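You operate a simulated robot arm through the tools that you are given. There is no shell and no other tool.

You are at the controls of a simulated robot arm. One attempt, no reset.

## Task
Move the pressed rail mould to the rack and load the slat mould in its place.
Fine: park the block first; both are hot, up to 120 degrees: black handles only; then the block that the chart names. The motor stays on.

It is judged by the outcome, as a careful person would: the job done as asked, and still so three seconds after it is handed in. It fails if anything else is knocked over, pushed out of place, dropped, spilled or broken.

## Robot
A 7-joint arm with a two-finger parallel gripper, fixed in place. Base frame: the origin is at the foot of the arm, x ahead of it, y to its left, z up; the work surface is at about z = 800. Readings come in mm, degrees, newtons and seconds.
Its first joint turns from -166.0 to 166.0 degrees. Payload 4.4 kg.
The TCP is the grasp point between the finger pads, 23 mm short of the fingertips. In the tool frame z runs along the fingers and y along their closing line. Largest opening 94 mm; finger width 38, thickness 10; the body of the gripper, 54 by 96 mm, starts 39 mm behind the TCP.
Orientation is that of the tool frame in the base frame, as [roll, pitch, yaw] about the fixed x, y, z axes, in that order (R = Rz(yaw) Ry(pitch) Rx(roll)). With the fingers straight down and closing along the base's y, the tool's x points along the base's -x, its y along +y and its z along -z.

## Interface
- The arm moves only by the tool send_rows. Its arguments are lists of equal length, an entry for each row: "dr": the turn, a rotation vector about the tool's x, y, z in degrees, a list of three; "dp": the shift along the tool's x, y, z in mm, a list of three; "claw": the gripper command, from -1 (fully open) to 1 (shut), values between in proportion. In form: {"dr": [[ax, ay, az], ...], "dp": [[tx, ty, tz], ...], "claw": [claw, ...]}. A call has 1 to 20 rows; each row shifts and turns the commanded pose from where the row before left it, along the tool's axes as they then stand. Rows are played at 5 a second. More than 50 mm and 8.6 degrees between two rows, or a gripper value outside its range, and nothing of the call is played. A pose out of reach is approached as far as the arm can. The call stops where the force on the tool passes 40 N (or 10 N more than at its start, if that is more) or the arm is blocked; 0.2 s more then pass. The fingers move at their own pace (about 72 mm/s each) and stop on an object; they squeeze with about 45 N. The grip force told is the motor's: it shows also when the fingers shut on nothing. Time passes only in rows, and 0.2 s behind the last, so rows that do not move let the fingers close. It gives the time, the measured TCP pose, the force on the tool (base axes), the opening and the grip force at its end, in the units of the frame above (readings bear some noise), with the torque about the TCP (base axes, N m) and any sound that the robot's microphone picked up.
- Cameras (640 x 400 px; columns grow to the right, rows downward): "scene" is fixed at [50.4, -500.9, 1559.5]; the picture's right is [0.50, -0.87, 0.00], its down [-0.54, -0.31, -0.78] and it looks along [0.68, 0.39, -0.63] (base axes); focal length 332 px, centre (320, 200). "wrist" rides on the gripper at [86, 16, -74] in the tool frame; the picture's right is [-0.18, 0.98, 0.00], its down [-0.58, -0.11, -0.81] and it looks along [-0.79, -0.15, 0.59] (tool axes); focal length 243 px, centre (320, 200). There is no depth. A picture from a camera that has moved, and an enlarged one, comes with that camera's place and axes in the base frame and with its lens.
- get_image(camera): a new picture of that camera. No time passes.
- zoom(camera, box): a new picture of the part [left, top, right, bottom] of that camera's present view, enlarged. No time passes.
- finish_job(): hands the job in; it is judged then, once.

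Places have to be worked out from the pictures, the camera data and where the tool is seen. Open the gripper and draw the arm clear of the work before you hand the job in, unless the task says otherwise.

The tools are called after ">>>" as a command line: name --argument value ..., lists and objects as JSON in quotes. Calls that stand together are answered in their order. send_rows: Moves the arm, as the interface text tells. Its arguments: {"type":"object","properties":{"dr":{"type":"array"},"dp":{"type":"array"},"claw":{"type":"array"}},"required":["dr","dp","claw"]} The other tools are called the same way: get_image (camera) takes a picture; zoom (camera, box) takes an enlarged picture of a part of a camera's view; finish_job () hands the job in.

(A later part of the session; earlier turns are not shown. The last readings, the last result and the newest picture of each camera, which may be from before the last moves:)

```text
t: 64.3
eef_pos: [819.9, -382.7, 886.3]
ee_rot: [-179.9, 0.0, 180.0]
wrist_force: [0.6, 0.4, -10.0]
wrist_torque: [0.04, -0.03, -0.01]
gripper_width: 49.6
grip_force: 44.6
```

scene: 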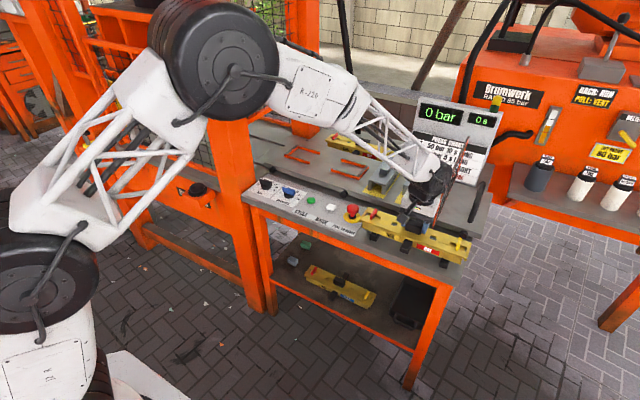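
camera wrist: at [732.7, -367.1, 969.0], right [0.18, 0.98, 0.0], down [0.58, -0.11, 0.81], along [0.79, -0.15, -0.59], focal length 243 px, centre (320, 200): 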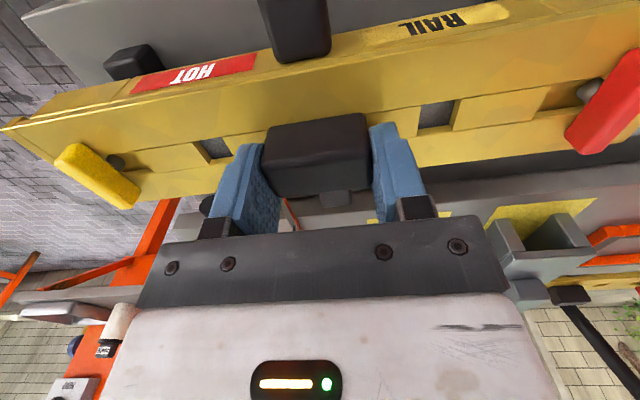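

Still hanging free at z≈886. I continue in 1 mm steps.

>>> send_rows --dr '[[0, 0, 0], [0, 0, 0], [0, 0, 0]]' --dp '[[0, 0, 1], [0, 0, 1], [0, 0, 0]]' --claw '[1, 1, 1]'

>>> send_rows --dr '[[0, 0, 0], [0, 0, 0], [0, 0, 0]]' --dp '[[0, 0, 1], [0, 0, 1], [0, 0, 0]]' --claw '[1, 1, 1]'

```text
t: 65.1
eef_pos: [819.0, -384.4, 885.3]
ee_rot: [-179.8, 0.2, 179.9]
wrist_force: [0.2, -0.3, -10.4]
wrist_torque: [-0.04, 0.0, -0.01]
gripper_width: 50.0
grip_force: 45.1
```

```text
t: 65.9
eef_pos: [819.3, -384.2, 883.4]
ee_rot: [-180.0, 0.0, -180.0]
wrist_force: [0.4, -0.7, -3.9]
wrist_torque: [-0.03, -0.02, 0.01]
gripper_width: 49.9
grip_force: 44.6
```

Contact is at z≈883, as the load is coming off. One more millimetre, then I look before releasing.

>>> send_rows --dr '[[0, 0, 0], [0, 0, 0]]' --dp '[[0, 0, 0.8], [0, 0, 0]]' --claw '[1, 1]'

>>> zoom --camera "scene" --box '[370, 190, 498, 270]'

```text
t: 66.5
eef_pos: [819.6, -383.6, 883.1]
ee_rot: [-179.9, -0.1, -180.0]
wrist_force: [-1.4, 1.6, 4.4]
wrist_torque: [1.08, 0.3, 0.07]
gripper_width: 49.6
grip_force: 44.5
```

```text
5.00 times, centred on (434, 230) of scene
camera zoom: at [50.4, -500.9, 1559.5], right [0.5, -0.87, 0.0], down [-0.54, -0.31, -0.78], along [0.68, 0.39, -0.63], focal length 1657 px, centre (-250, 50)
```

zoom: 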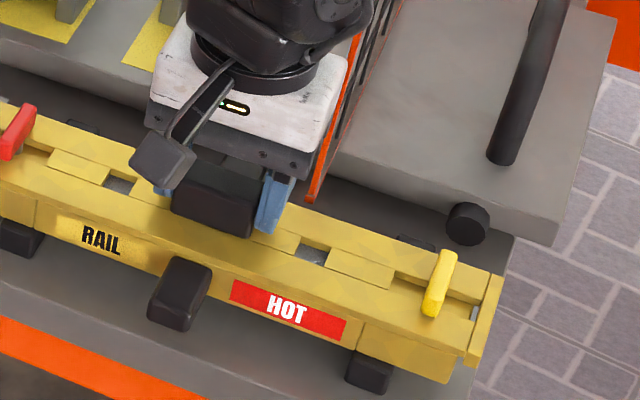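

The mould rests on both bars, the rack. I open and rise straight up.

>>> send_rows --dr '[[0, 0, 0], [0, 0, 0], [0, 0, 0], [0, 0, 0], [0, 0, 0], [0, 0, 0], [0, 0, 0], [0, 0, 0], [0, 0, 0]]' --dp '[[0, 0, 0], [0, 0, 0], [0, 0, -3], [0, 0, -8], [0, 0, -20], [0, 0, -30], [0, 0, -35], [0, 0, -35], [0, 0, 0]]' --claw '[-0.5, -0.5, -0.5, -0.5, -0.5, -0.5, -1, -1, -1]'

>>> get_image --camera "scene"

>>> zoom --camera "scene" --box '[370, 190, 498, 270]'

>>> get_image --camera "wrist"

```text
t: 68.5
eef_pos: [817.8, -382.7, 1014.4]
ee_rot: [-179.9, 0.0, -180.0]
wrist_force: [0.2, 0.6, -0.7]
wrist_torque: [0.02, 0.01, -0.04]
gripper_width: 94.0
grip_force: 0.0
```

```text
taken
```

scene: 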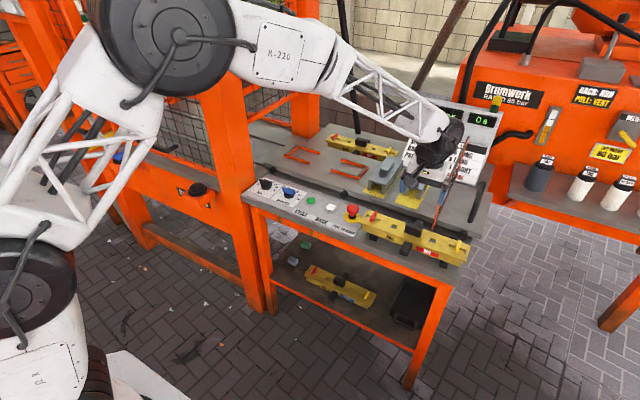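

```text
5.00 times, centred on (434, 230) of scene
camera zoom: at [50.4, -500.9, 1559.5], right [0.5, -0.87, 0.0], down [-0.54, -0.31, -0.78], along [0.68, 0.39, -0.63], focal length 1657 px, centre (-250, 50)
```

zoom: 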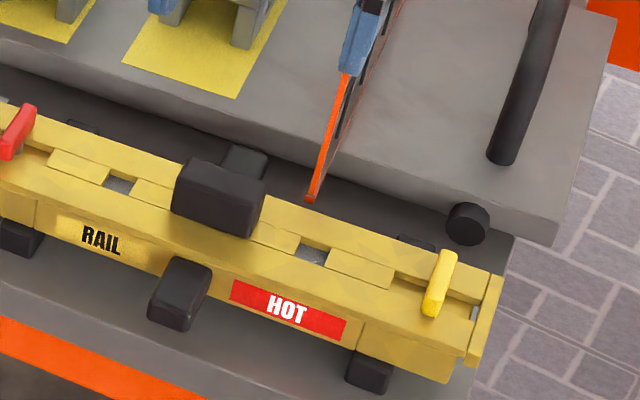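

```text
taken
camera wrist: at [731.1, -366.0, 1088.4], right [0.18, 0.98, 0.0], down [0.58, -0.11, 0.81], along [0.79, -0.15, -0.59], focal length 243 px, centre (320, 200)
```

wrist: 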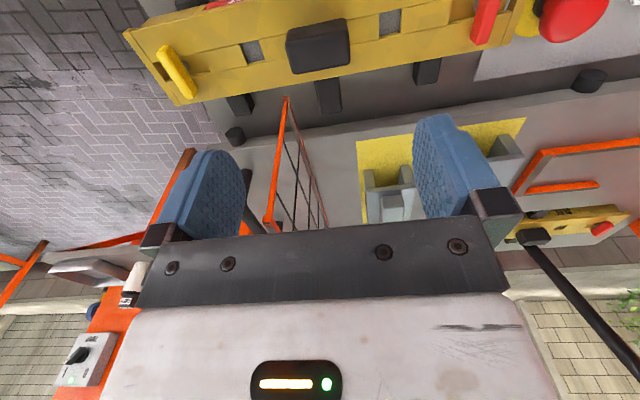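

The rail mould sits stably on the rack. I now travel to a viewpoint near the SLAT mould, raising first and swinging clear of the gate.

>>> send_rows --dr '[[0, 0, 0], [0, 0, 0], [0, 0, 0], [0, 0, 0], [0, 0, 0], [0, 0, 0], [0, 0, 0], [0, 0, 0], [0, 0, 0], [0, 0, 0], [0, 0, 0], [0, 0, 0], [0, 0, 0], [0, 0, 0], [0, 0, 0]]' --dp '[[0, 44, -11], [0, 44, -11], [0, 44, -11], [0, 44, -11], [0, 44, -11], [0, 44, -11], [-39, 16.5, 10], [-39, 16.5, 10], [-39, 16.5, 10], [-39, 16.5, 10], [-39, 16.5, 10], [-39, 16.5, 10], [-39, 16.5, 10], [-39, 16.5, 10], [0, 0, 0]]' --claw '[-1, -1, -1, -1, -1, -1, -1, -1, -1, -1, -1, -1, -1, -1, -1]'

>>> get_image --camera "wrist"

>>> get_image --camera "scene"

```text
t: 71.7
eef_pos: [1131.0, 11.0, 997.5]
ee_rot: [-179.9, 0.0, -180.0]
wrist_force: [0.7, 0.5, -0.2]
wrist_torque: [-0.01, 0.04, 0.01]
gripper_width: 94.2
grip_force: 0.1
```

```text
taken
camera wrist: at [1044.7, 26.9, 1072.1], right [0.18, 0.98, 0.0], down [0.58, -0.11, 0.81], along [0.79, -0.15, -0.59], focal length 243 px, centre (320, 200)
```

wrist: 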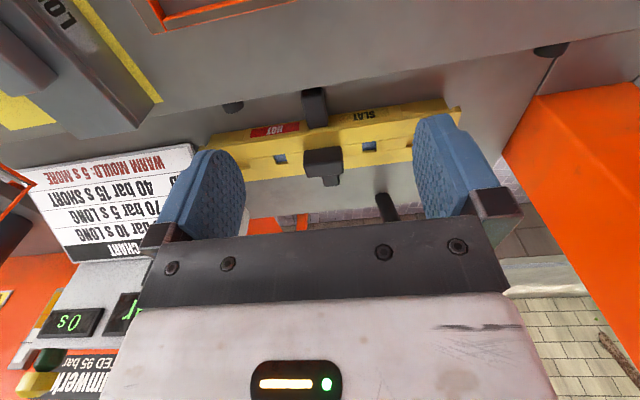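

```text
taken
```

scene: 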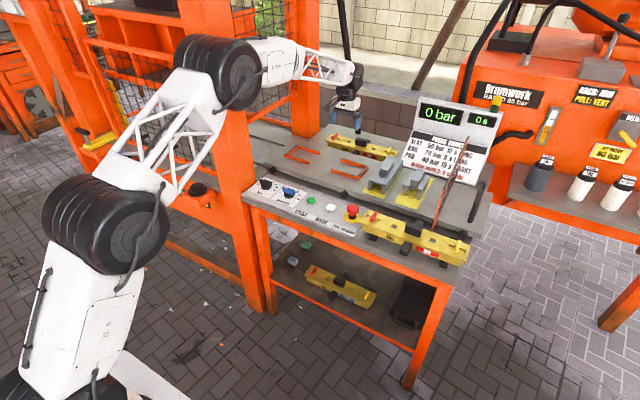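

I zoom in on the SLAT handle from both cameras for precise position and angle.

>>> zoom --camera "wrist" --box '[280, 130, 360, 190]'

>>> zoom --camera "wrist" --box '[200, 70, 470, 220]'

>>> zoom --camera "scene" --box '[340, 127, 380, 157]'

>>> zoom --camera "scene" --box '[310, 115, 410, 175]'

```text
6.67 times, centred on (320, 160) of wrist
camera zoom: at [1044.7, 26.9, 1072.1], right [0.18, 0.98, 0.0], down [0.58, -0.11, 0.81], along [0.79, -0.15, -0.59], focal length 1618 px, centre (320, 467)
```

zoom: 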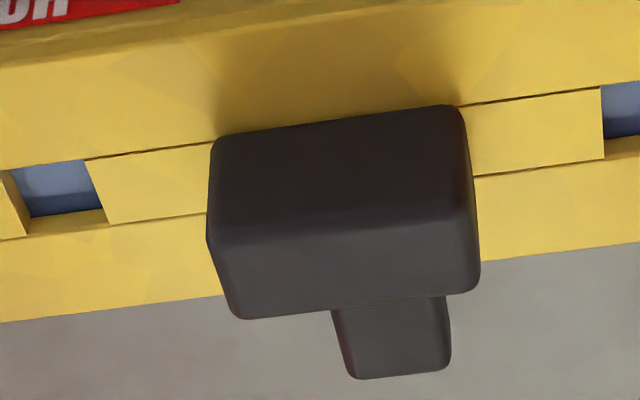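

```text
2.37 times, centred on (335, 145) of wrist
camera zoom: at [1044.7, 26.9, 1072.1], right [0.18, 0.98, 0.0], down [0.58, -0.11, 0.81], along [0.79, -0.15, -0.59], focal length 575 px, centre (284, 330)
```

zoom: 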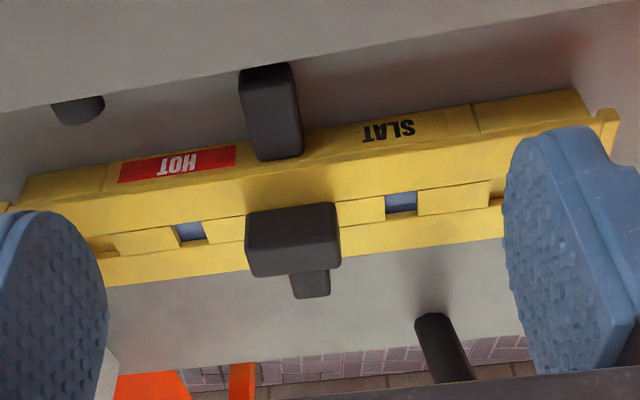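

```text
13.33 times, centred on (360, 142) of scene
camera zoom: at [50.4, -500.9, 1559.5], right [0.5, -0.87, 0.0], down [-0.54, -0.31, -0.78], along [0.68, 0.39, -0.63], focal length 4420 px, centre (-213, 973)
```

zoom: 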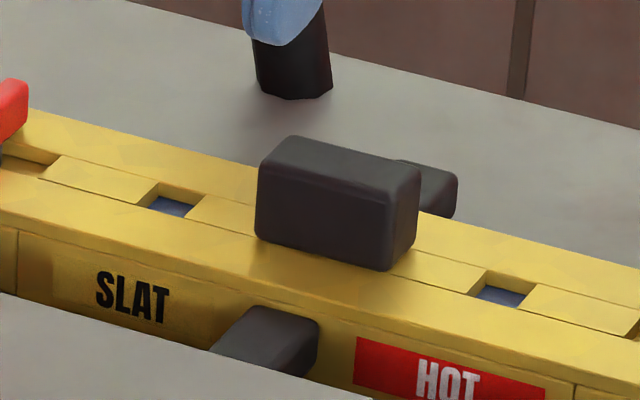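

```text
6.40 times, centred on (360, 145) of scene
camera zoom: at [50.4, -500.9, 1559.5], right [0.5, -0.87, 0.0], down [-0.54, -0.31, -0.78], along [0.68, 0.39, -0.63], focal length 2122 px, centre (64, 552)
```

zoom: 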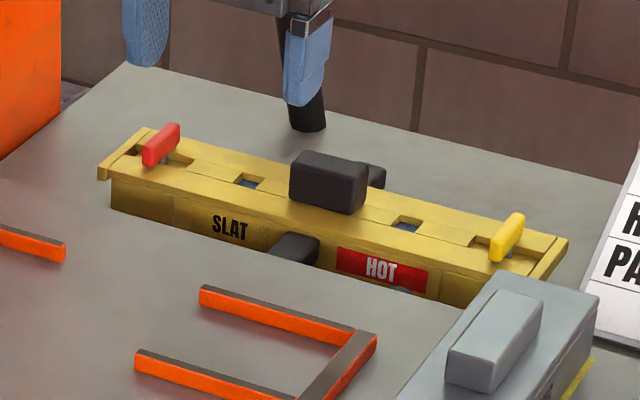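

The SLAT handle is centred at about (1266, −9.5), top z≈861, and it is square to the tool. I move above it and start descending while watching tracking.

>>> send_rows --dr '[[0, 0, 0], [0, 0, 0], [0, 0, 0], [0, 0, 0], [0, 0, 0], [0, 0, 0], [0, 0, 0], [0, 0, 0], [0, 0, 0]]' --dp '[[-33.5, -5, 0], [-34, -5, 0], [-34, -5.5, 0], [-34, -5, 0], [0, 0, 20], [0, 0, 25], [0, 0, 25], [0, 0, 20], [0, 0, 0]]' --claw '[-1, -1, -1, -1, -1, -1, -1, -1, -1]'

>>> get_image --camera "wrist"

>>> get_image --camera "scene"

```text
t: 73.7
eef_pos: [1265.5, -8.0, 907.0]
ee_rot: [-179.8, -0.1, 180.0]
wrist_force: [0.5, 0.4, 0.0]
wrist_torque: [-0.03, 0.01, 0.01]
gripper_width: 94.1
grip_force: 0.0
```

```text
taken
camera wrist: at [1180.7, 8.9, 982.1], right [0.18, 0.98, 0.0], down [0.58, -0.11, 0.81], along [0.79, -0.15, -0.59], focal length 243 px, centre (320, 200)
```

wrist: 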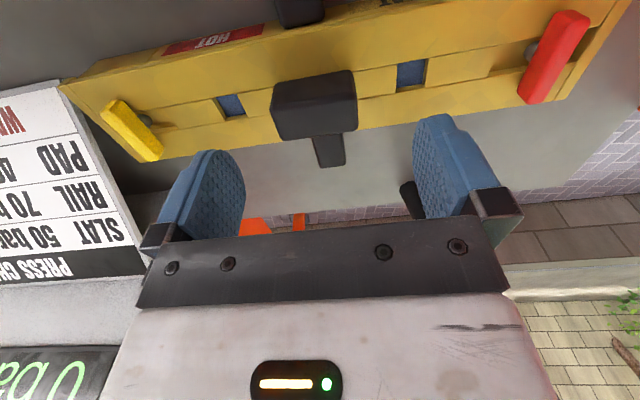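

```text
taken
```

scene: 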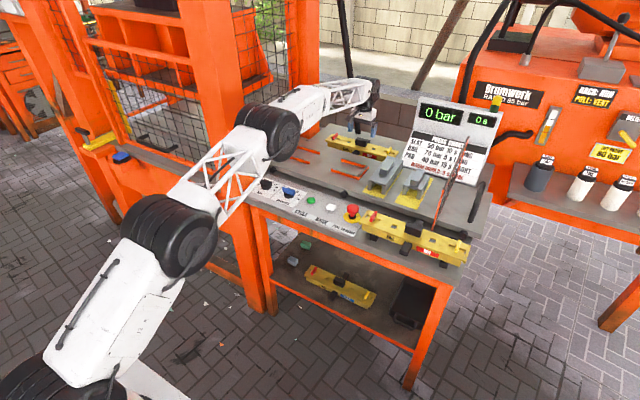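

It tracks well at z=907. I check the elbow's clearance from the column and panel, and the handle alignment.

>>> zoom --camera "scene" --box '[180, 60, 400, 260]'

>>> zoom --camera "scene" --box '[330, 105, 410, 165]'

>>> zoom --camera "wrist" --box '[200, 60, 500, 240]'

```text
2.00 times, centred on (290, 160) of scene
camera zoom: at [50.4, -500.9, 1559.5], right [0.5, -0.87, 0.0], down [-0.54, -0.31, -0.78], along [0.68, 0.39, -0.63], focal length 663 px, centre (380, 280)
```

zoom: 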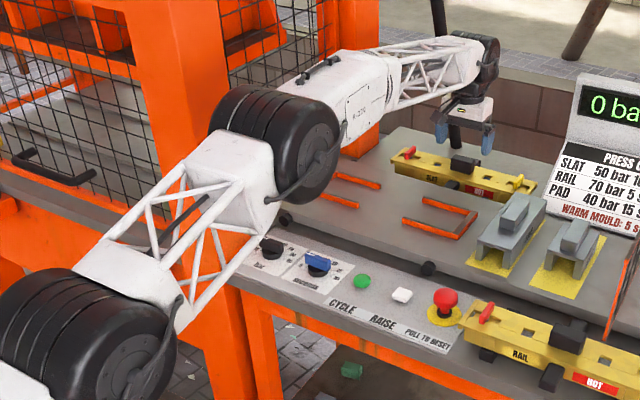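

```text
6.67 times, centred on (370, 135) of scene
camera zoom: at [50.4, -500.9, 1559.5], right [0.5, -0.87, 0.0], down [-0.54, -0.31, -0.78], along [0.68, 0.39, -0.63], focal length 2210 px, centre (-13, 633)
```

zoom: 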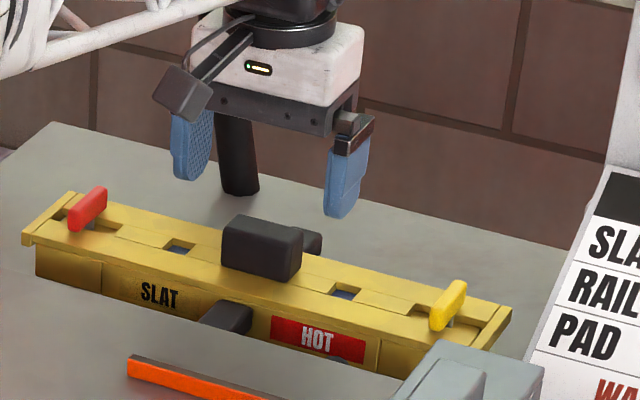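

```text
2.13 times, centred on (350, 150) of wrist
camera zoom: at [1180.7, 8.9, 982.1], right [0.18, 0.98, 0.0], down [0.58, -0.11, 0.81], along [0.79, -0.15, -0.59], focal length 518 px, centre (256, 307)
```

zoom: 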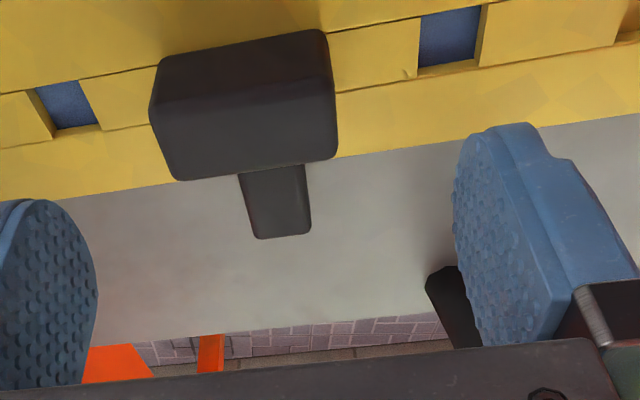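

Alignment is good. I descend to about z=869 and compare the handle's image position with that of the rail grip.

>>> send_rows --dr '[[0, 0, 0], [0, 0, 0], [0, 0, 0], [0, 0, 0], [0, 0, 0]]' --dp '[[0, -1, 15], [0, 0, 13], [0, 0, 7], [0, 0, 4], [0, 0, 0]]' --claw '[-1, -1, -1, -1, -1]'

>>> zoom --camera "wrist" --box '[200, 60, 500, 240]'

>>> zoom --camera "scene" --box '[330, 115, 394, 155]'

```text
t: 74.9
eef_pos: [1266.1, -8.5, 868.2]
ee_rot: [-179.9, 0.1, -180.0]
wrist_force: [0.4, 0.6, 0.8]
wrist_torque: [0.03, -0.01, 0.02]
gripper_width: 93.8
grip_force: 0.0
```

```text
2.13 times, centred on (350, 150) of wrist
camera zoom: at [1180.4, 7.6, 943.7], right [0.18, 0.98, 0.0], down [0.58, -0.11, 0.81], along [0.79, -0.15, -0.59], focal length 518 px, centre (256, 307)
```

zoom: 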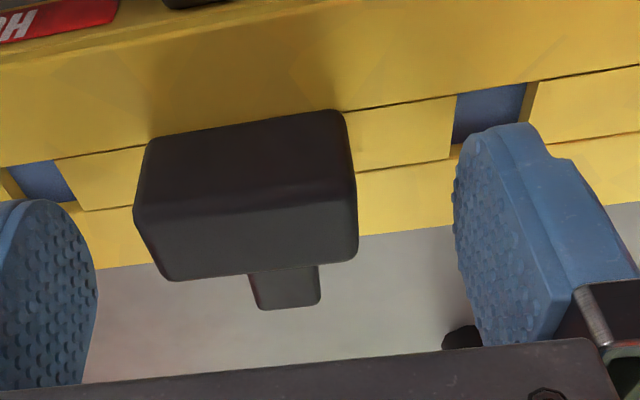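

```text
10.00 times, centred on (362, 135) of scene
camera zoom: at [50.4, -500.9, 1559.5], right [0.5, -0.87, 0.0], down [-0.54, -0.31, -0.78], along [0.68, 0.39, -0.63], focal length 3315 px, centre (-100, 850)
```

zoom: 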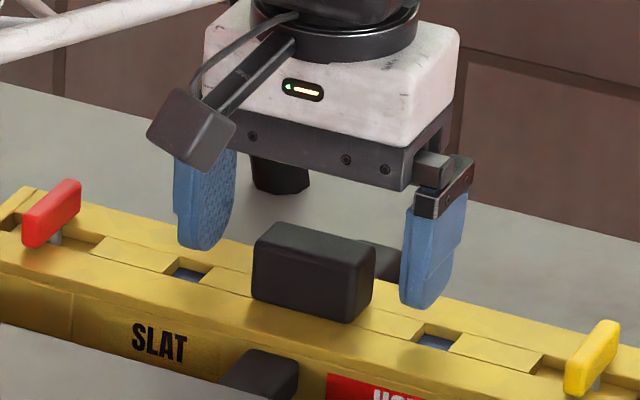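

The view matches the rail grip to within about 1 mm after 4 mm more descent. I go down 4 mm, then close.

>>> send_rows --dr '[[0, 0, 0], [0, 0, 0], [0, 0, 0]]' --dp '[[0, -0.8, 2], [0, 0, 2], [0, 0, 0]]' --claw '[-1, -1, -1]'

>>> zoom --camera "wrist" --box '[200, 60, 500, 240]'

```text
t: 75.7
eef_pos: [1266.3, -9.4, 865.0]
ee_rot: [-179.8, 0.0, 179.9]
wrist_force: [0.0, 1.5, -0.9]
wrist_torque: [-0.01, -0.02, 0.01]
gripper_width: 94.0
grip_force: 0.1
```

```text
2.13 times, centred on (350, 150) of wrist
camera zoom: at [1179.9, 6.5, 939.8], right [0.18, 0.98, 0.0], down [0.58, -0.11, 0.81], along [0.79, -0.15, -0.59], focal length 518 px, centre (256, 307)
```

zoom: 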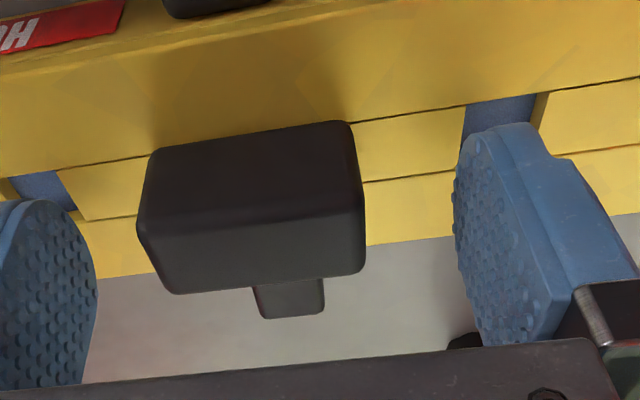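

Nearly identical to the rail reference. I go 1.5 mm lower and close.

>>> send_rows --dr '[[0, 0, 0], [0, 0, 0], [0, 0, 0], [0, 0, 0], [0, 0, 0], [0, 0, 0], [0, 0, 0]]' --dp '[[0, 0, 1.5], [0, 0, 0], [0, 0, 0], [0, 0, 0], [0, 0, 0], [0, 0, 0], [0, 0, 0]]' --claw '[-1, -1, 1, 1, 1, 1, 1]'

>>> zoom --camera "wrist" --box '[200, 60, 500, 240]'

>>> zoom --camera "scene" --box '[330, 115, 394, 155]'

```text
t: 77.3
eef_pos: [1266.2, -9.7, 863.2]
ee_rot: [-179.9, -0.1, -180.0]
wrist_force: [-0.6, -1.2, 0.4]
wrist_torque: [0.12, 0.02, 0.06]
gripper_width: 49.9
grip_force: 45.0
```

```text
2.13 times, centred on (350, 150) of wrist
camera zoom: at [1179.7, 6.5, 938.4], right [0.18, 0.98, 0.0], down [0.58, -0.11, 0.81], along [0.79, -0.15, -0.59], focal length 518 px, centre (256, 307)
```

zoom: 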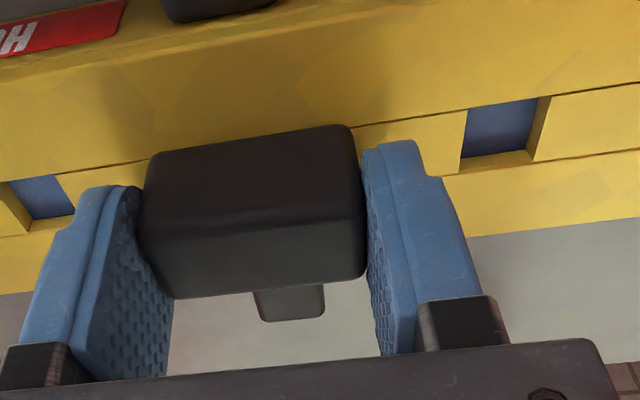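

```text
10.00 times, centred on (362, 135) of scene
camera zoom: at [50.4, -500.9, 1559.5], right [0.5, -0.87, 0.0], down [-0.54, -0.31, -0.78], along [0.68, 0.39, -0.63], focal length 3315 px, centre (-100, 850)
```

zoom: 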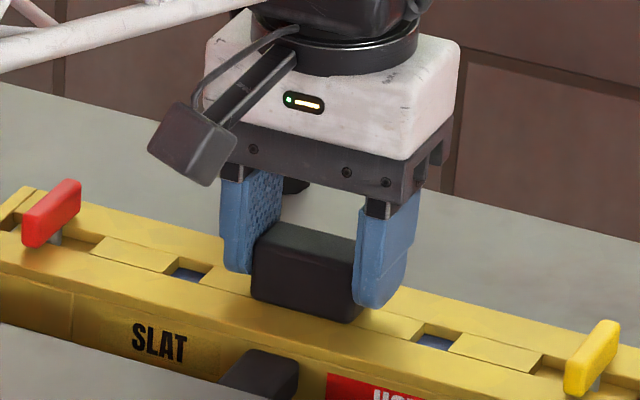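

Gripped at 49.9 mm. I lift gently and check the load.

>>> send_rows --dr '[[0, 0, 0], [0, 0, 0], [0, 0, 0], [0, 0, 0], [0, 0, 0], [0, 0, 0], [0, 0, 0]]' --dp '[[0, 0, -1], [0, 0, -1], [0, 0, -1], [0, 0, -1], [0, 0, -1], [0, 0, -1], [0, 0, 0]]' --claw '[1, 1, 1, 1, 1, 1, 1]'

>>> zoom --camera "wrist" --box '[200, 60, 500, 240]'

>>> zoom --camera "scene" --box '[310, 115, 410, 175]'

```text
t: 78.9
eef_pos: [1265.6, -9.5, 869.6]
ee_rot: [-179.9, 0.0, -179.9]
wrist_force: [-0.2, -0.5, -10.3]
wrist_torque: [0.01, 0.01, 0.02]
gripper_width: 49.7
grip_force: 44.9
```

```text
2.13 times, centred on (350, 150) of wrist
camera zoom: at [1180.2, 6.5, 944.3], right [0.18, 0.98, 0.0], down [0.58, -0.11, 0.81], along [0.79, -0.15, -0.59], focal length 518 px, centre (256, 307)
```

zoom: 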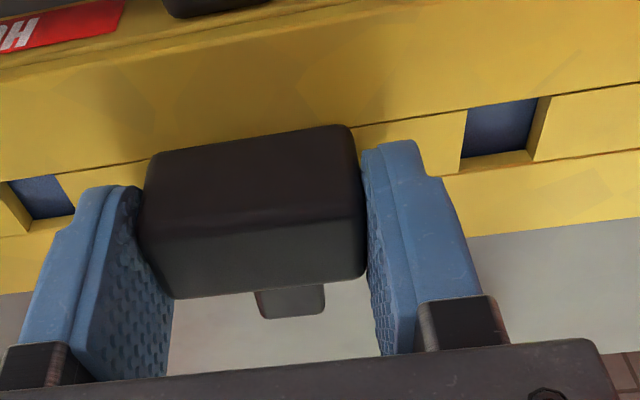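

```text
6.40 times, centred on (360, 145) of scene
camera zoom: at [50.4, -500.9, 1559.5], right [0.5, -0.87, 0.0], down [-0.54, -0.31, -0.78], along [0.68, 0.39, -0.63], focal length 2122 px, centre (64, 552)
```

zoom: 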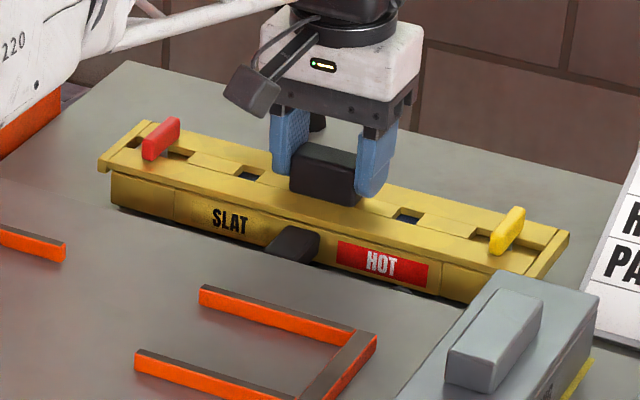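

The SLAT mould is up and level, about 1 kg. I raise it to travel height.

>>> send_rows --dr '[[0, 0, 0], [0, 0, 0], [0, 0, 0], [0, 0, 0], [0, 0, 0], [0, 0, 0], [0, 0, 0], [0, 0, 0], [0, 0, 0], [0, 0, 0], [0, 0, 0], [0, 0, 0], [0, 0, 0], [0, 0, 0], [0, 0, 0], [0, 0, 0]]' --dp '[[0, 0, -2], [0, 0, -3], [0, 0, -5], [0, 0, -7], [0, 0, -9], [0, 0, -9], [0, 0, -9], [0, 0, -9], [0, 0, -9], [0, 0, -9], [0, 0, -9], [0, 0, -9], [0, 0, -7], [0, 0, -4], [0, 0, -2], [0, 0, 0]]' --claw '[1, 1, 1, 1, 1, 1, 1, 1, 1, 1, 1, 1, 1, 1, 1, 1]'

>>> get_image --camera "scene"

```text
t: 82.3
eef_pos: [1268.1, -9.6, 972.2]
ee_rot: [-179.9, 0.1, -179.9]
wrist_force: [0.3, 0.4, -10.6]
wrist_torque: [0.01, 0.0, 0.02]
gripper_width: 49.7
grip_force: 45.1
```

```text
taken
```

scene: 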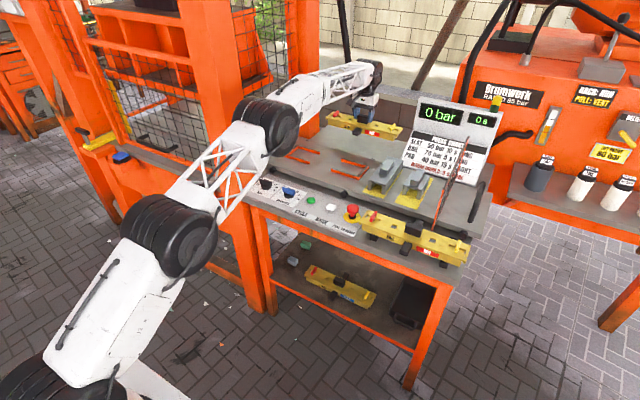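

I carry it diagonally to above the nest, clear of the rear post and the parked block.

>>> send_rows --dr '[[0, 0, 0], [0, 0, 0], [0, 0, 0], [0, 0, 0], [0, 0, 0], [0, 0, 0], [0, 0, 0], [0, 0, 0], [0, 0, 0], [0, 0, 0], [0, 0, 0], [0, 0, 0], [0, 0, 0], [0, 0, 0], [0, 0, 0], [0, 0, 0], [0, 0, 0]]' --dp '[[4, 1, 0], [8, 2, 0], [13, 4, 0], [17, 5, 0], [17, 5, 0], [17, 5, 0], [17, 5, 0], [17, 5, 0], [17, 5, 0], [17, 5, 0], [17, 5, 0], [17, 5, 0], [15, 4, 0], [13, 2.5, 0], [6, 1.5, 0], [1, 0, 0], [0, 0, 0]]' --claw '[1, 1, 1, 1, 1, 1, 1, 1, 1, 1, 1, 1, 1, 1, 1, 1, 1]'

>>> get_image --camera "scene"

>>> get_image --camera "wrist"

>>> zoom --camera "scene" --box '[270, 115, 390, 190]'

```text
t: 85.9
eef_pos: [1053.2, 50.5, 971.3]
ee_rot: [-179.9, -0.1, 180.0]
wrist_force: [0.6, -0.5, -11.3]
wrist_torque: [0.0, -0.01, -0.04]
gripper_width: 49.9
grip_force: 45.1
```

```text
taken
```

scene: 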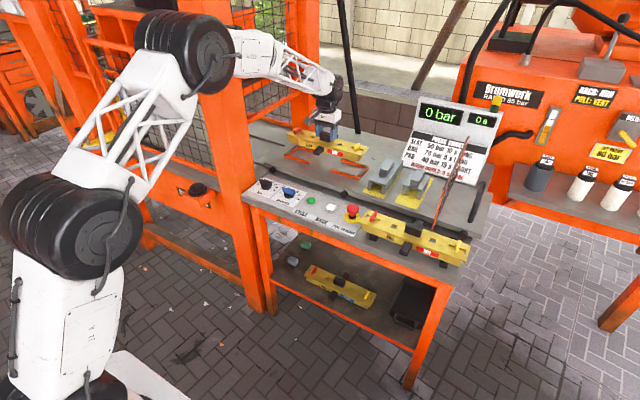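

```text
taken
camera wrist: at [967.2, 66.3, 1046.3], right [0.18, 0.98, 0.0], down [0.58, -0.11, 0.81], along [0.79, -0.15, -0.59], focal length 243 px, centre (320, 200)
```

wrist: 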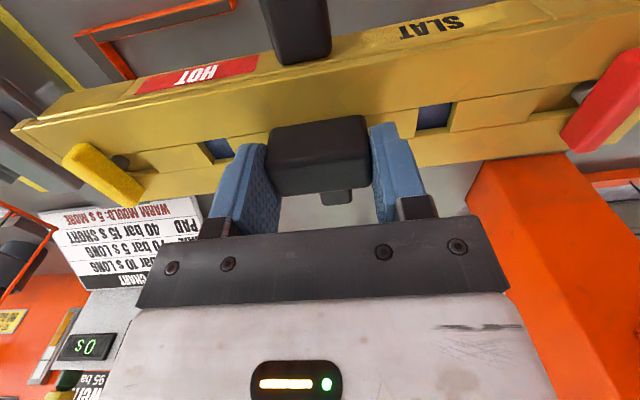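

```text
5.33 times, centred on (330, 152) of scene
camera zoom: at [50.4, -500.9, 1559.5], right [0.5, -0.87, 0.0], down [-0.54, -0.31, -0.78], along [0.68, 0.39, -0.63], focal length 1768 px, centre (267, 453)
```

zoom: 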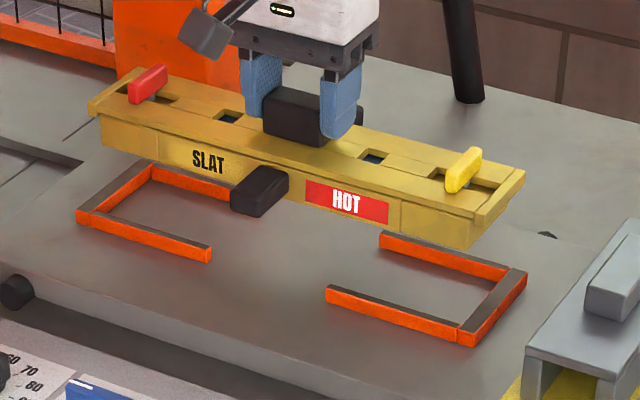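

The held SLAT appears about 2–3 mm further forward and lower in the grip than the rail was, so I compensate x by −2.4 mm. I then descend to just above the nest rails to check the alignment.

>>> send_rows --dr '[[0, 0, 0], [0, 0, 0], [0, 0, 0], [0, 0, 0], [0, 0, 0], [0, 0, 0], [0, 0, 0]]' --dp '[[2, 0, 5], [0, 0, 10], [0, 0, 10], [0, 0, 10], [0, 0, 8], [0, 0, 4], [0, 0, 0]]' --claw '[1, 1, 1, 1, 1, 1, 1]'

>>> zoom --camera "scene" --box '[280, 130, 376, 190]'

>>> get_image --camera "wrist"

>>> zoom --camera "wrist" --box '[0, 0, 200, 150]'

>>> zoom --camera "wrist" --box '[440, 0, 640, 150]'

```text
t: 87.5
eef_pos: [1051.3, 50.9, 925.8]
ee_rot: [-179.9, 0.0, -180.0]
wrist_force: [0.0, 0.0, -9.8]
wrist_torque: [-0.01, 0.01, 0.01]
gripper_width: 49.8
grip_force: 45.1
```

```text
6.67 times, centred on (328, 160) of scene
camera zoom: at [50.4, -500.9, 1559.5], right [0.5, -0.87, 0.0], down [-0.54, -0.31, -0.78], along [0.68, 0.39, -0.63], focal length 2210 px, centre (267, 467)
```

zoom: 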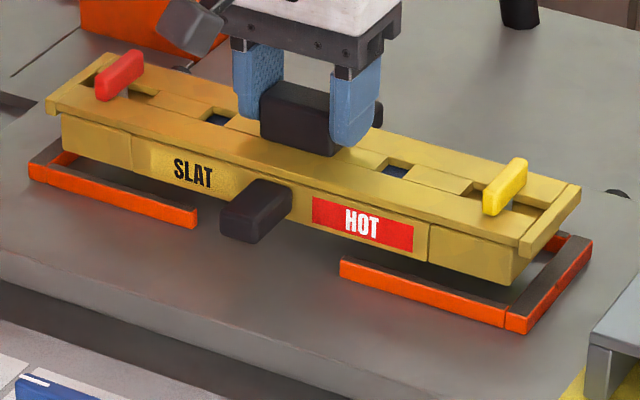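

```text
taken
camera wrist: at [965.4, 66.6, 999.4], right [0.18, 0.98, 0.0], down [0.58, -0.11, 0.81], along [0.79, -0.15, -0.59], focal length 243 px, centre (320, 200)
```

wrist: 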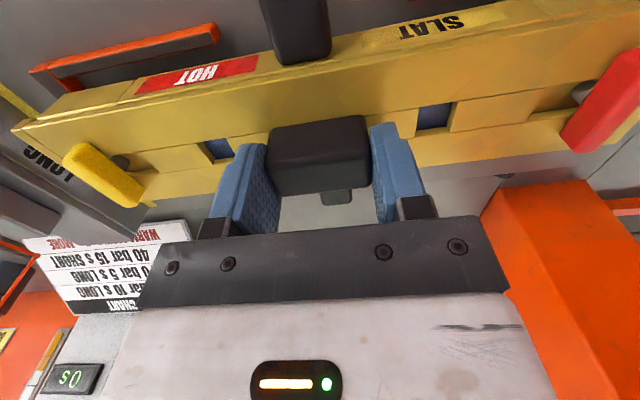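

```text
2.67 times, centred on (100, 75) of wrist
camera zoom: at [965.4, 66.6, 999.4], right [0.18, 0.98, 0.0], down [0.58, -0.11, 0.81], along [0.79, -0.15, -0.59], focal length 647 px, centre (907, 533)
```

zoom: 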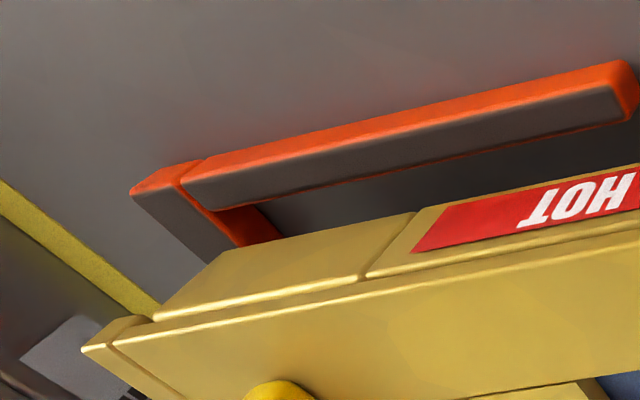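

```text
2.67 times, centred on (540, 75) of wrist
camera zoom: at [965.4, 66.6, 999.4], right [0.18, 0.98, 0.0], down [0.58, -0.11, 0.81], along [0.79, -0.15, -0.59], focal length 647 px, centre (-267, 533)
```

zoom: 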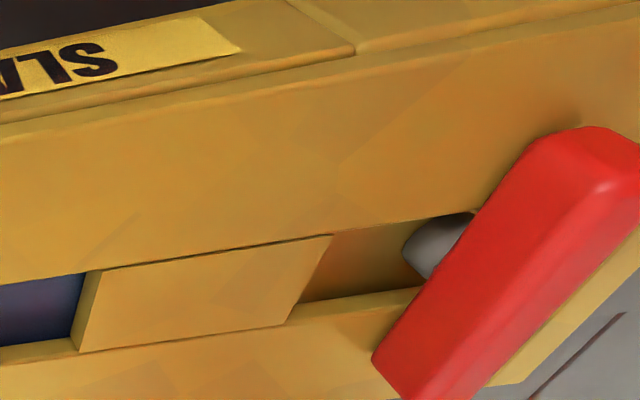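

Scene features line up with where the rail mould sat, to within about 1 mm in both x and y. I lower slowly into the nest, watching for early contact. The rails would stop it near z≈917 and a full seat is near 903.

>>> send_rows --dr '[[0, 0, 0], [0, 0, 0], [0, 0, 0], [0, 0, 0], [0, 0, 0]]' --dp '[[0, 0, 2], [0, 0, 2], [0, 0, 2], [0, 0, 2], [0, 0, 0]]' --claw '[1, 1, 1, 1, 1]'

>>> zoom --camera "scene" --box '[280, 130, 376, 190]'

>>> zoom --camera "wrist" --box '[0, 0, 200, 150]'

```text
t: 88.7
eef_pos: [1051.3, 49.8, 916.3]
ee_rot: [-179.9, 0.1, -180.0]
wrist_force: [-0.3, -0.4, -10.1]
wrist_torque: [-0.01, -0.01, 0.04]
gripper_width: 49.6
grip_force: 44.8
```

```text
6.67 times, centred on (328, 160) of scene
camera zoom: at [50.4, -500.9, 1559.5], right [0.5, -0.87, 0.0], down [-0.54, -0.31, -0.78], along [0.68, 0.39, -0.63], focal length 2210 px, centre (267, 467)
```

zoom: 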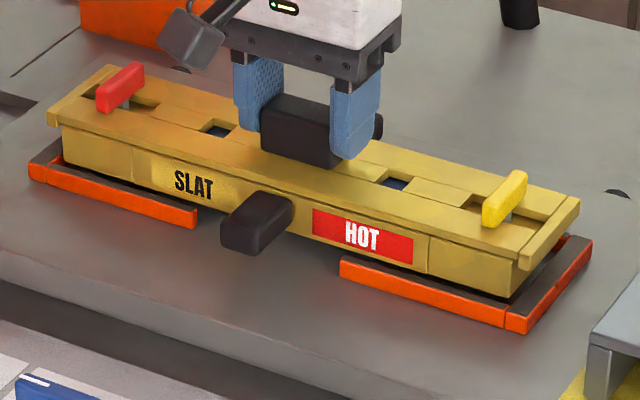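

```text
2.67 times, centred on (100, 75) of wrist
camera zoom: at [965.3, 66.3, 991.3], right [0.18, 0.98, 0.0], down [0.58, -0.11, 0.81], along [0.79, -0.15, -0.59], focal length 647 px, centre (907, 533)
```

zoom: 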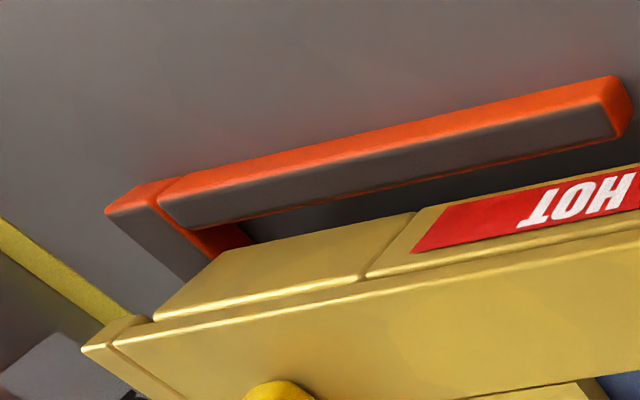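

Alignment still matches and nothing is touching yet. I continue downward in small steps.

>>> send_rows --dr '[[0, 0, 0], [0, 0, 0], [0, 0, 0], [0, 0, 0]]' --dp '[[0, 0, 1.5], [0, 0, 1.5], [0, 0, 1.5], [0, 0, 0]]' --claw '[1, 1, 1, 1]'

>>> send_rows --dr '[[0, 0, 0], [0, 0, 0], [0, 0, 0], [0, 0, 0]]' --dp '[[0, 0, 1], [0, 0, 1], [0, 0, 1], [0, 0, 0]]' --claw '[1, 1, 1, 1]'

>>> zoom --camera "scene" --box '[280, 135, 376, 195]'

```text
t: 89.7
eef_pos: [1051.4, 50.4, 911.8]
ee_rot: [-179.9, 0.0, -180.0]
wrist_force: [0.6, -0.1, -10.5]
wrist_torque: [0.02, -0.01, -0.01]
gripper_width: 49.6
grip_force: 45.0
```

```text
t: 90.7
eef_pos: [1052.1, 50.4, 908.6]
ee_rot: [-179.8, 0.0, 179.9]
wrist_force: [0.1, 0.7, -10.9]
wrist_torque: [0.02, -0.01, 0.0]
gripper_width: 50.0
grip_force: 45.4
```

```text
6.67 times, centred on (328, 165) of scene
camera zoom: at [50.4, -500.9, 1559.5], right [0.5, -0.87, 0.0], down [-0.54, -0.31, -0.78], along [0.68, 0.39, -0.63], focal length 2210 px, centre (267, 433)
```

zoom: 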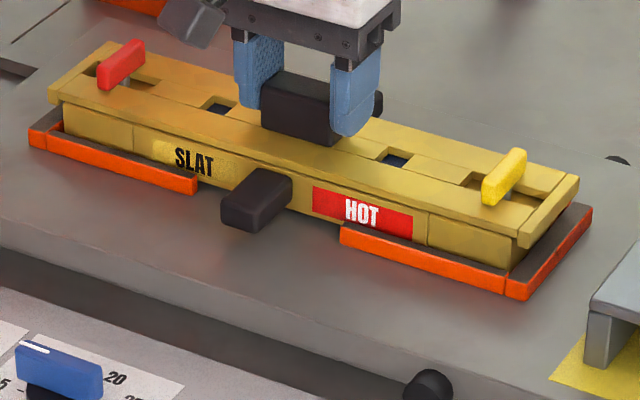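

Entering the nest freely with full weight still on the gripper. I continue to full seat.

>>> send_rows --dr '[[0, 0, 0], [0, 0, 0], [0, 0, 0], [0, 0, 0]]' --dp '[[0, 0, 1], [0, 0, 1], [0, 0, 1], [0, 0, 0]]' --claw '[1, 1, 1, 1]'

>>> send_rows --dr '[[0, 0, 0], [0, 0, 0], [0, 0, 0]]' --dp '[[0, 0, 1], [0, 0, 1], [0, 0, 0]]' --claw '[1, 1, 1]'

>>> zoom --camera "scene" --box '[280, 140, 376, 200]'

```text
t: 91.7
eef_pos: [1052.2, 50.1, 906.4]
ee_rot: [-179.8, 0.0, 180.0]
wrist_force: [-0.1, -0.3, -10.5]
wrist_torque: [0.01, -0.04, 0.04]
gripper_width: 49.6
grip_force: 44.8
```

```text
t: 92.5
eef_pos: [1053.5, 50.3, 903.3]
ee_rot: [-179.9, 0.0, 180.0]
wrist_force: [-1.3, 0.3, -3.9]
wrist_torque: [-0.02, 0.02, 0.03]
gripper_width: 49.7
grip_force: 44.9
```

```text
6.67 times, centred on (328, 170) of scene
camera zoom: at [50.4, -500.9, 1559.5], right [0.5, -0.87, 0.0], down [-0.54, -0.31, -0.78], along [0.68, 0.39, -0.63], focal length 2210 px, centre (267, 400)
```

zoom: 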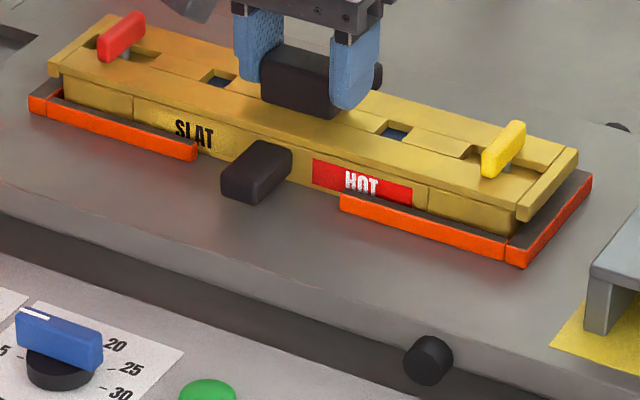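

Contact is at z≈903, as predicted for a full seat, and the picture matches the rail's original place. One more millimetre to unload it.

>>> send_rows --dr '[[0, 0, 0], [0, 0, 0]]' --dp '[[0, 0, 0.8], [0, 0, 0]]' --claw '[1, 1]'

>>> send_rows --dr '[[0, 0, 0], [0, 0, 0]]' --dp '[[0, 0, 0.6], [0, 0, 0]]' --claw '[1, 1]'

>>> zoom --camera "scene" --box '[280, 140, 376, 200]'

```text
t: 93.1
eef_pos: [1052.2, 50.2, 903.9]
ee_rot: [-180.0, 0.1, 179.9]
wrist_force: [-0.2, -0.2, 0.3]
wrist_torque: [0.65, 0.17, 0.08]
gripper_width: 49.8
grip_force: 45.0
```

```text
t: 93.7
eef_pos: [1052.6, 51.1, 903.9]
ee_rot: [-180.0, 0.1, 179.9]
wrist_force: [-2.2, -3.0, 10.2]
wrist_torque: [0.22, 0.55, 0.03]
gripper_width: 49.7
grip_force: 44.9
```

```text
6.67 times, centred on (328, 170) of scene
camera zoom: at [50.4, -500.9, 1559.5], right [0.5, -0.87, 0.0], down [-0.54, -0.31, -0.78], along [0.68, 0.39, -0.63], focal length 2210 px, centre (267, 400)
```

zoom: 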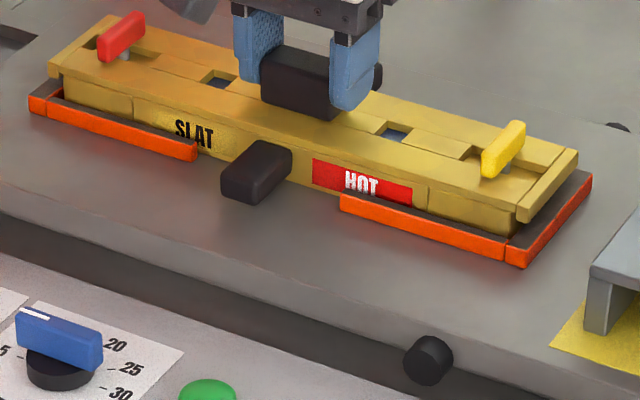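

The mould has taken the load and is seated in the nest. I release and rise straight up.

>>> send_rows --dr '[[0, 0, 0], [0, 0, 0], [0, 0, 0], [0, 0, 0], [0, 0, 0], [0, 0, 0], [0, 0, 0], [0, 0, 0]]' --dp '[[0, 0, -1.5], [0, 0, 0], [0, 0, -3], [0, 0, -8], [0, 0, -20], [0, 0, -30], [0, 0, -35], [0, 0, 0]]' --claw '[-0.5, -0.5, -0.5, -0.5, -0.5, -0.5, -1, -1]'

>>> zoom --camera "scene" --box '[280, 140, 376, 200]'

>>> get_image --camera "wrist"

>>> get_image --camera "scene"

```text
t: 95.5
eef_pos: [1051.1, 51.4, 1000.3]
ee_rot: [-179.9, -0.1, 180.0]
wrist_force: [-0.2, 0.0, -0.4]
wrist_torque: [0.0, 0.03, -0.02]
gripper_width: 93.8
grip_force: 0.1
```

```text
6.67 times, centred on (328, 170) of scene
camera zoom: at [50.4, -500.9, 1559.5], right [0.5, -0.87, 0.0], down [-0.54, -0.31, -0.78], along [0.68, 0.39, -0.63], focal length 2210 px, centre (267, 400)
```

zoom: 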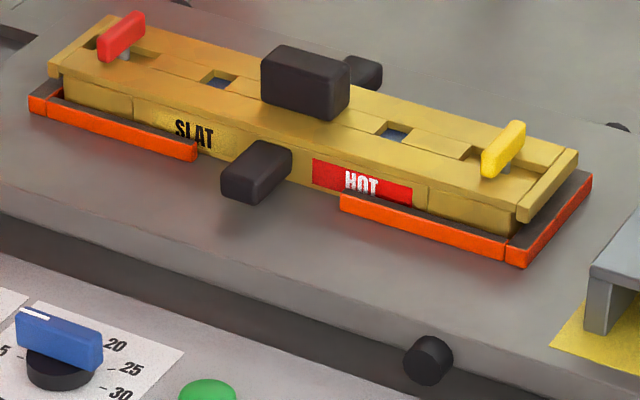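

```text
taken
camera wrist: at [964.4, 67.2, 1074.9], right [0.18, 0.98, 0.0], down [0.58, -0.11, 0.81], along [0.79, -0.15, -0.59], focal length 243 px, centre (320, 200)
```

wrist: 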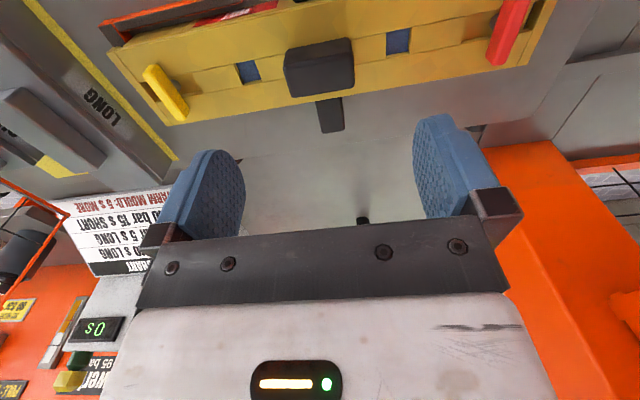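

```text
taken
```

scene: 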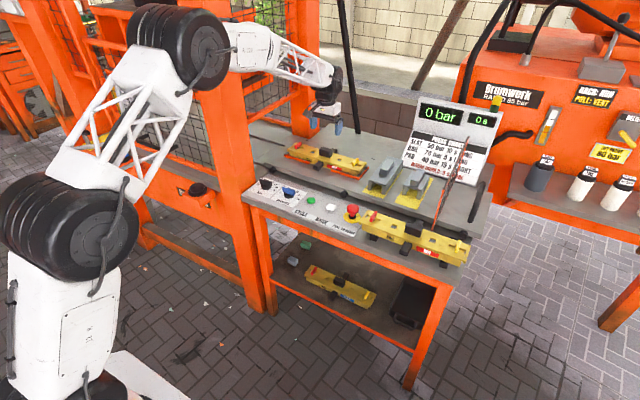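

The SLAT mould sits where the rail was, within about 1 mm. I go back for the LONG block the chart names and move above its parked place.

>>> send_rows --dr '[[0, 0, 0], [0, 0, 0], [0, 0, 0], [0, 0, 0], [0, 0, 0], [0, 0, 0], [0, 0, 0], [0, 0, 0], [0, 0, 0]]' --dp '[[-1.5, -42.4, 0], [-1.5, -42.4, 0], [-1.5, -42.4, 0], [-1.5, -42.4, 0], [-1.5, -42.4, 0], [-1.5, -42.4, 0], [0, 0, 30], [0, 0, 30], [0, 0, 0]]' --claw '[-0.1, -0.1, -0.1, -0.1, -0.1, -0.1, -0.1, -0.1, -0.1]'

>>> get_image --camera "wrist"

>>> zoom --camera "scene" --box '[340, 130, 436, 190]'

```text
t: 97.5
eef_pos: [1059.7, -202.6, 940.1]
ee_rot: [-180.0, 0.0, 179.9]
wrist_force: [-0.1, 0.1, 0.3]
wrist_torque: [0.01, -0.04, -0.02]
gripper_width: 51.7
grip_force: 0.1
```

```text
taken
camera wrist: at [974.0, -187.0, 1015.0], right [0.18, 0.98, 0.0], down [0.58, -0.11, 0.81], along [0.79, -0.15, -0.59], focal length 243 px, centre (320, 200)
```

wrist: 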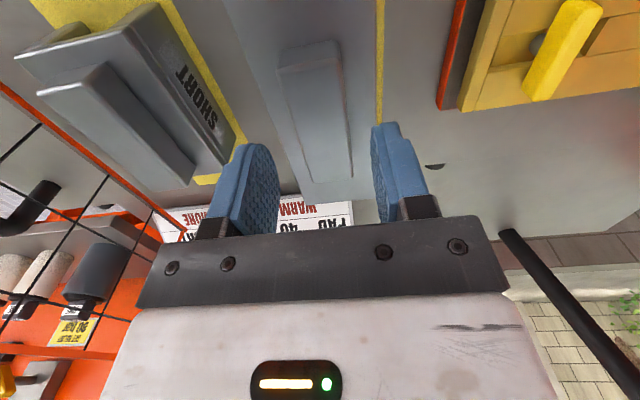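

```text
6.67 times, centred on (388, 160) of scene
camera zoom: at [50.4, -500.9, 1559.5], right [0.5, -0.87, 0.0], down [-0.54, -0.31, -0.78], along [0.68, 0.39, -0.63], focal length 2210 px, centre (-133, 467)
```

zoom: 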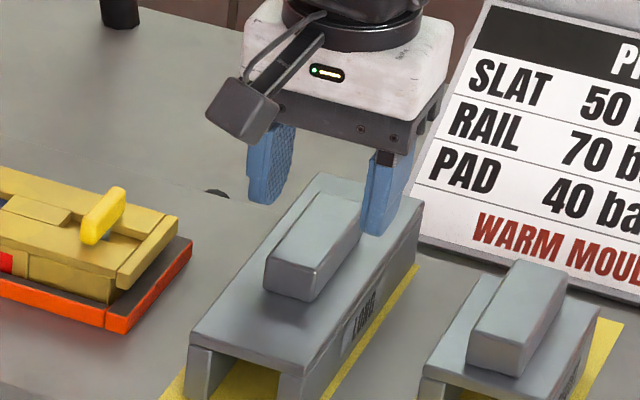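

The ridge is centred between the fingers. I descend in decreasing steps and feel for the plate around z≈905.

>>> send_rows --dr '[[0, 0, 0], [0, 0, 0], [0, 0, 0], [0, 0, 0], [0, 0, 0]]' --dp '[[0, 0, 12], [0, 0, 10], [0, 0, 6], [0, 0, 3], [0, 0, 0]]' --claw '[-0.1, -0.1, -0.1, -0.1, -0.1]'

>>> send_rows --dr '[[0, 0, 0], [0, 0, 0], [0, 0, 0]]' --dp '[[0, 0, 1], [0, 0, 1], [0, 0, 0]]' --claw '[-0.1, -0.1, -0.1]'

>>> send_rows --dr '[[0, 0, 0], [0, 0, 0], [0, 0, 0]]' --dp '[[0, 0, 1], [0, 0, 1], [0, 0, 0]]' --claw '[-0.1, -0.1, -0.1]'

```text
t: 98.7
eef_pos: [1060.5, -203.4, 910.9]
ee_rot: [-179.9, -0.1, -180.0]
wrist_force: [0.9, -0.2, 0.8]
wrist_torque: [0.0, 0.01, -0.03]
gripper_width: 52.0
grip_force: 0.1
```

```text
t: 99.5
eef_pos: [1060.1, -203.6, 907.9]
ee_rot: [-179.8, -0.1, -180.0]
wrist_force: [0.1, 1.1, -0.8]
wrist_torque: [-0.01, 0.01, -0.02]
gripper_width: 51.6
grip_force: 0.0
```

```text
t: 100.3
eef_pos: [1061.4, -204.1, 907.2]
ee_rot: [-179.9, 0.1, 180.0]
wrist_force: [-2.9, 2.3, 11.7]
wrist_torque: [0.41, 0.21, 0.16]
gripper_width: 52.6
grip_force: 0.9
```

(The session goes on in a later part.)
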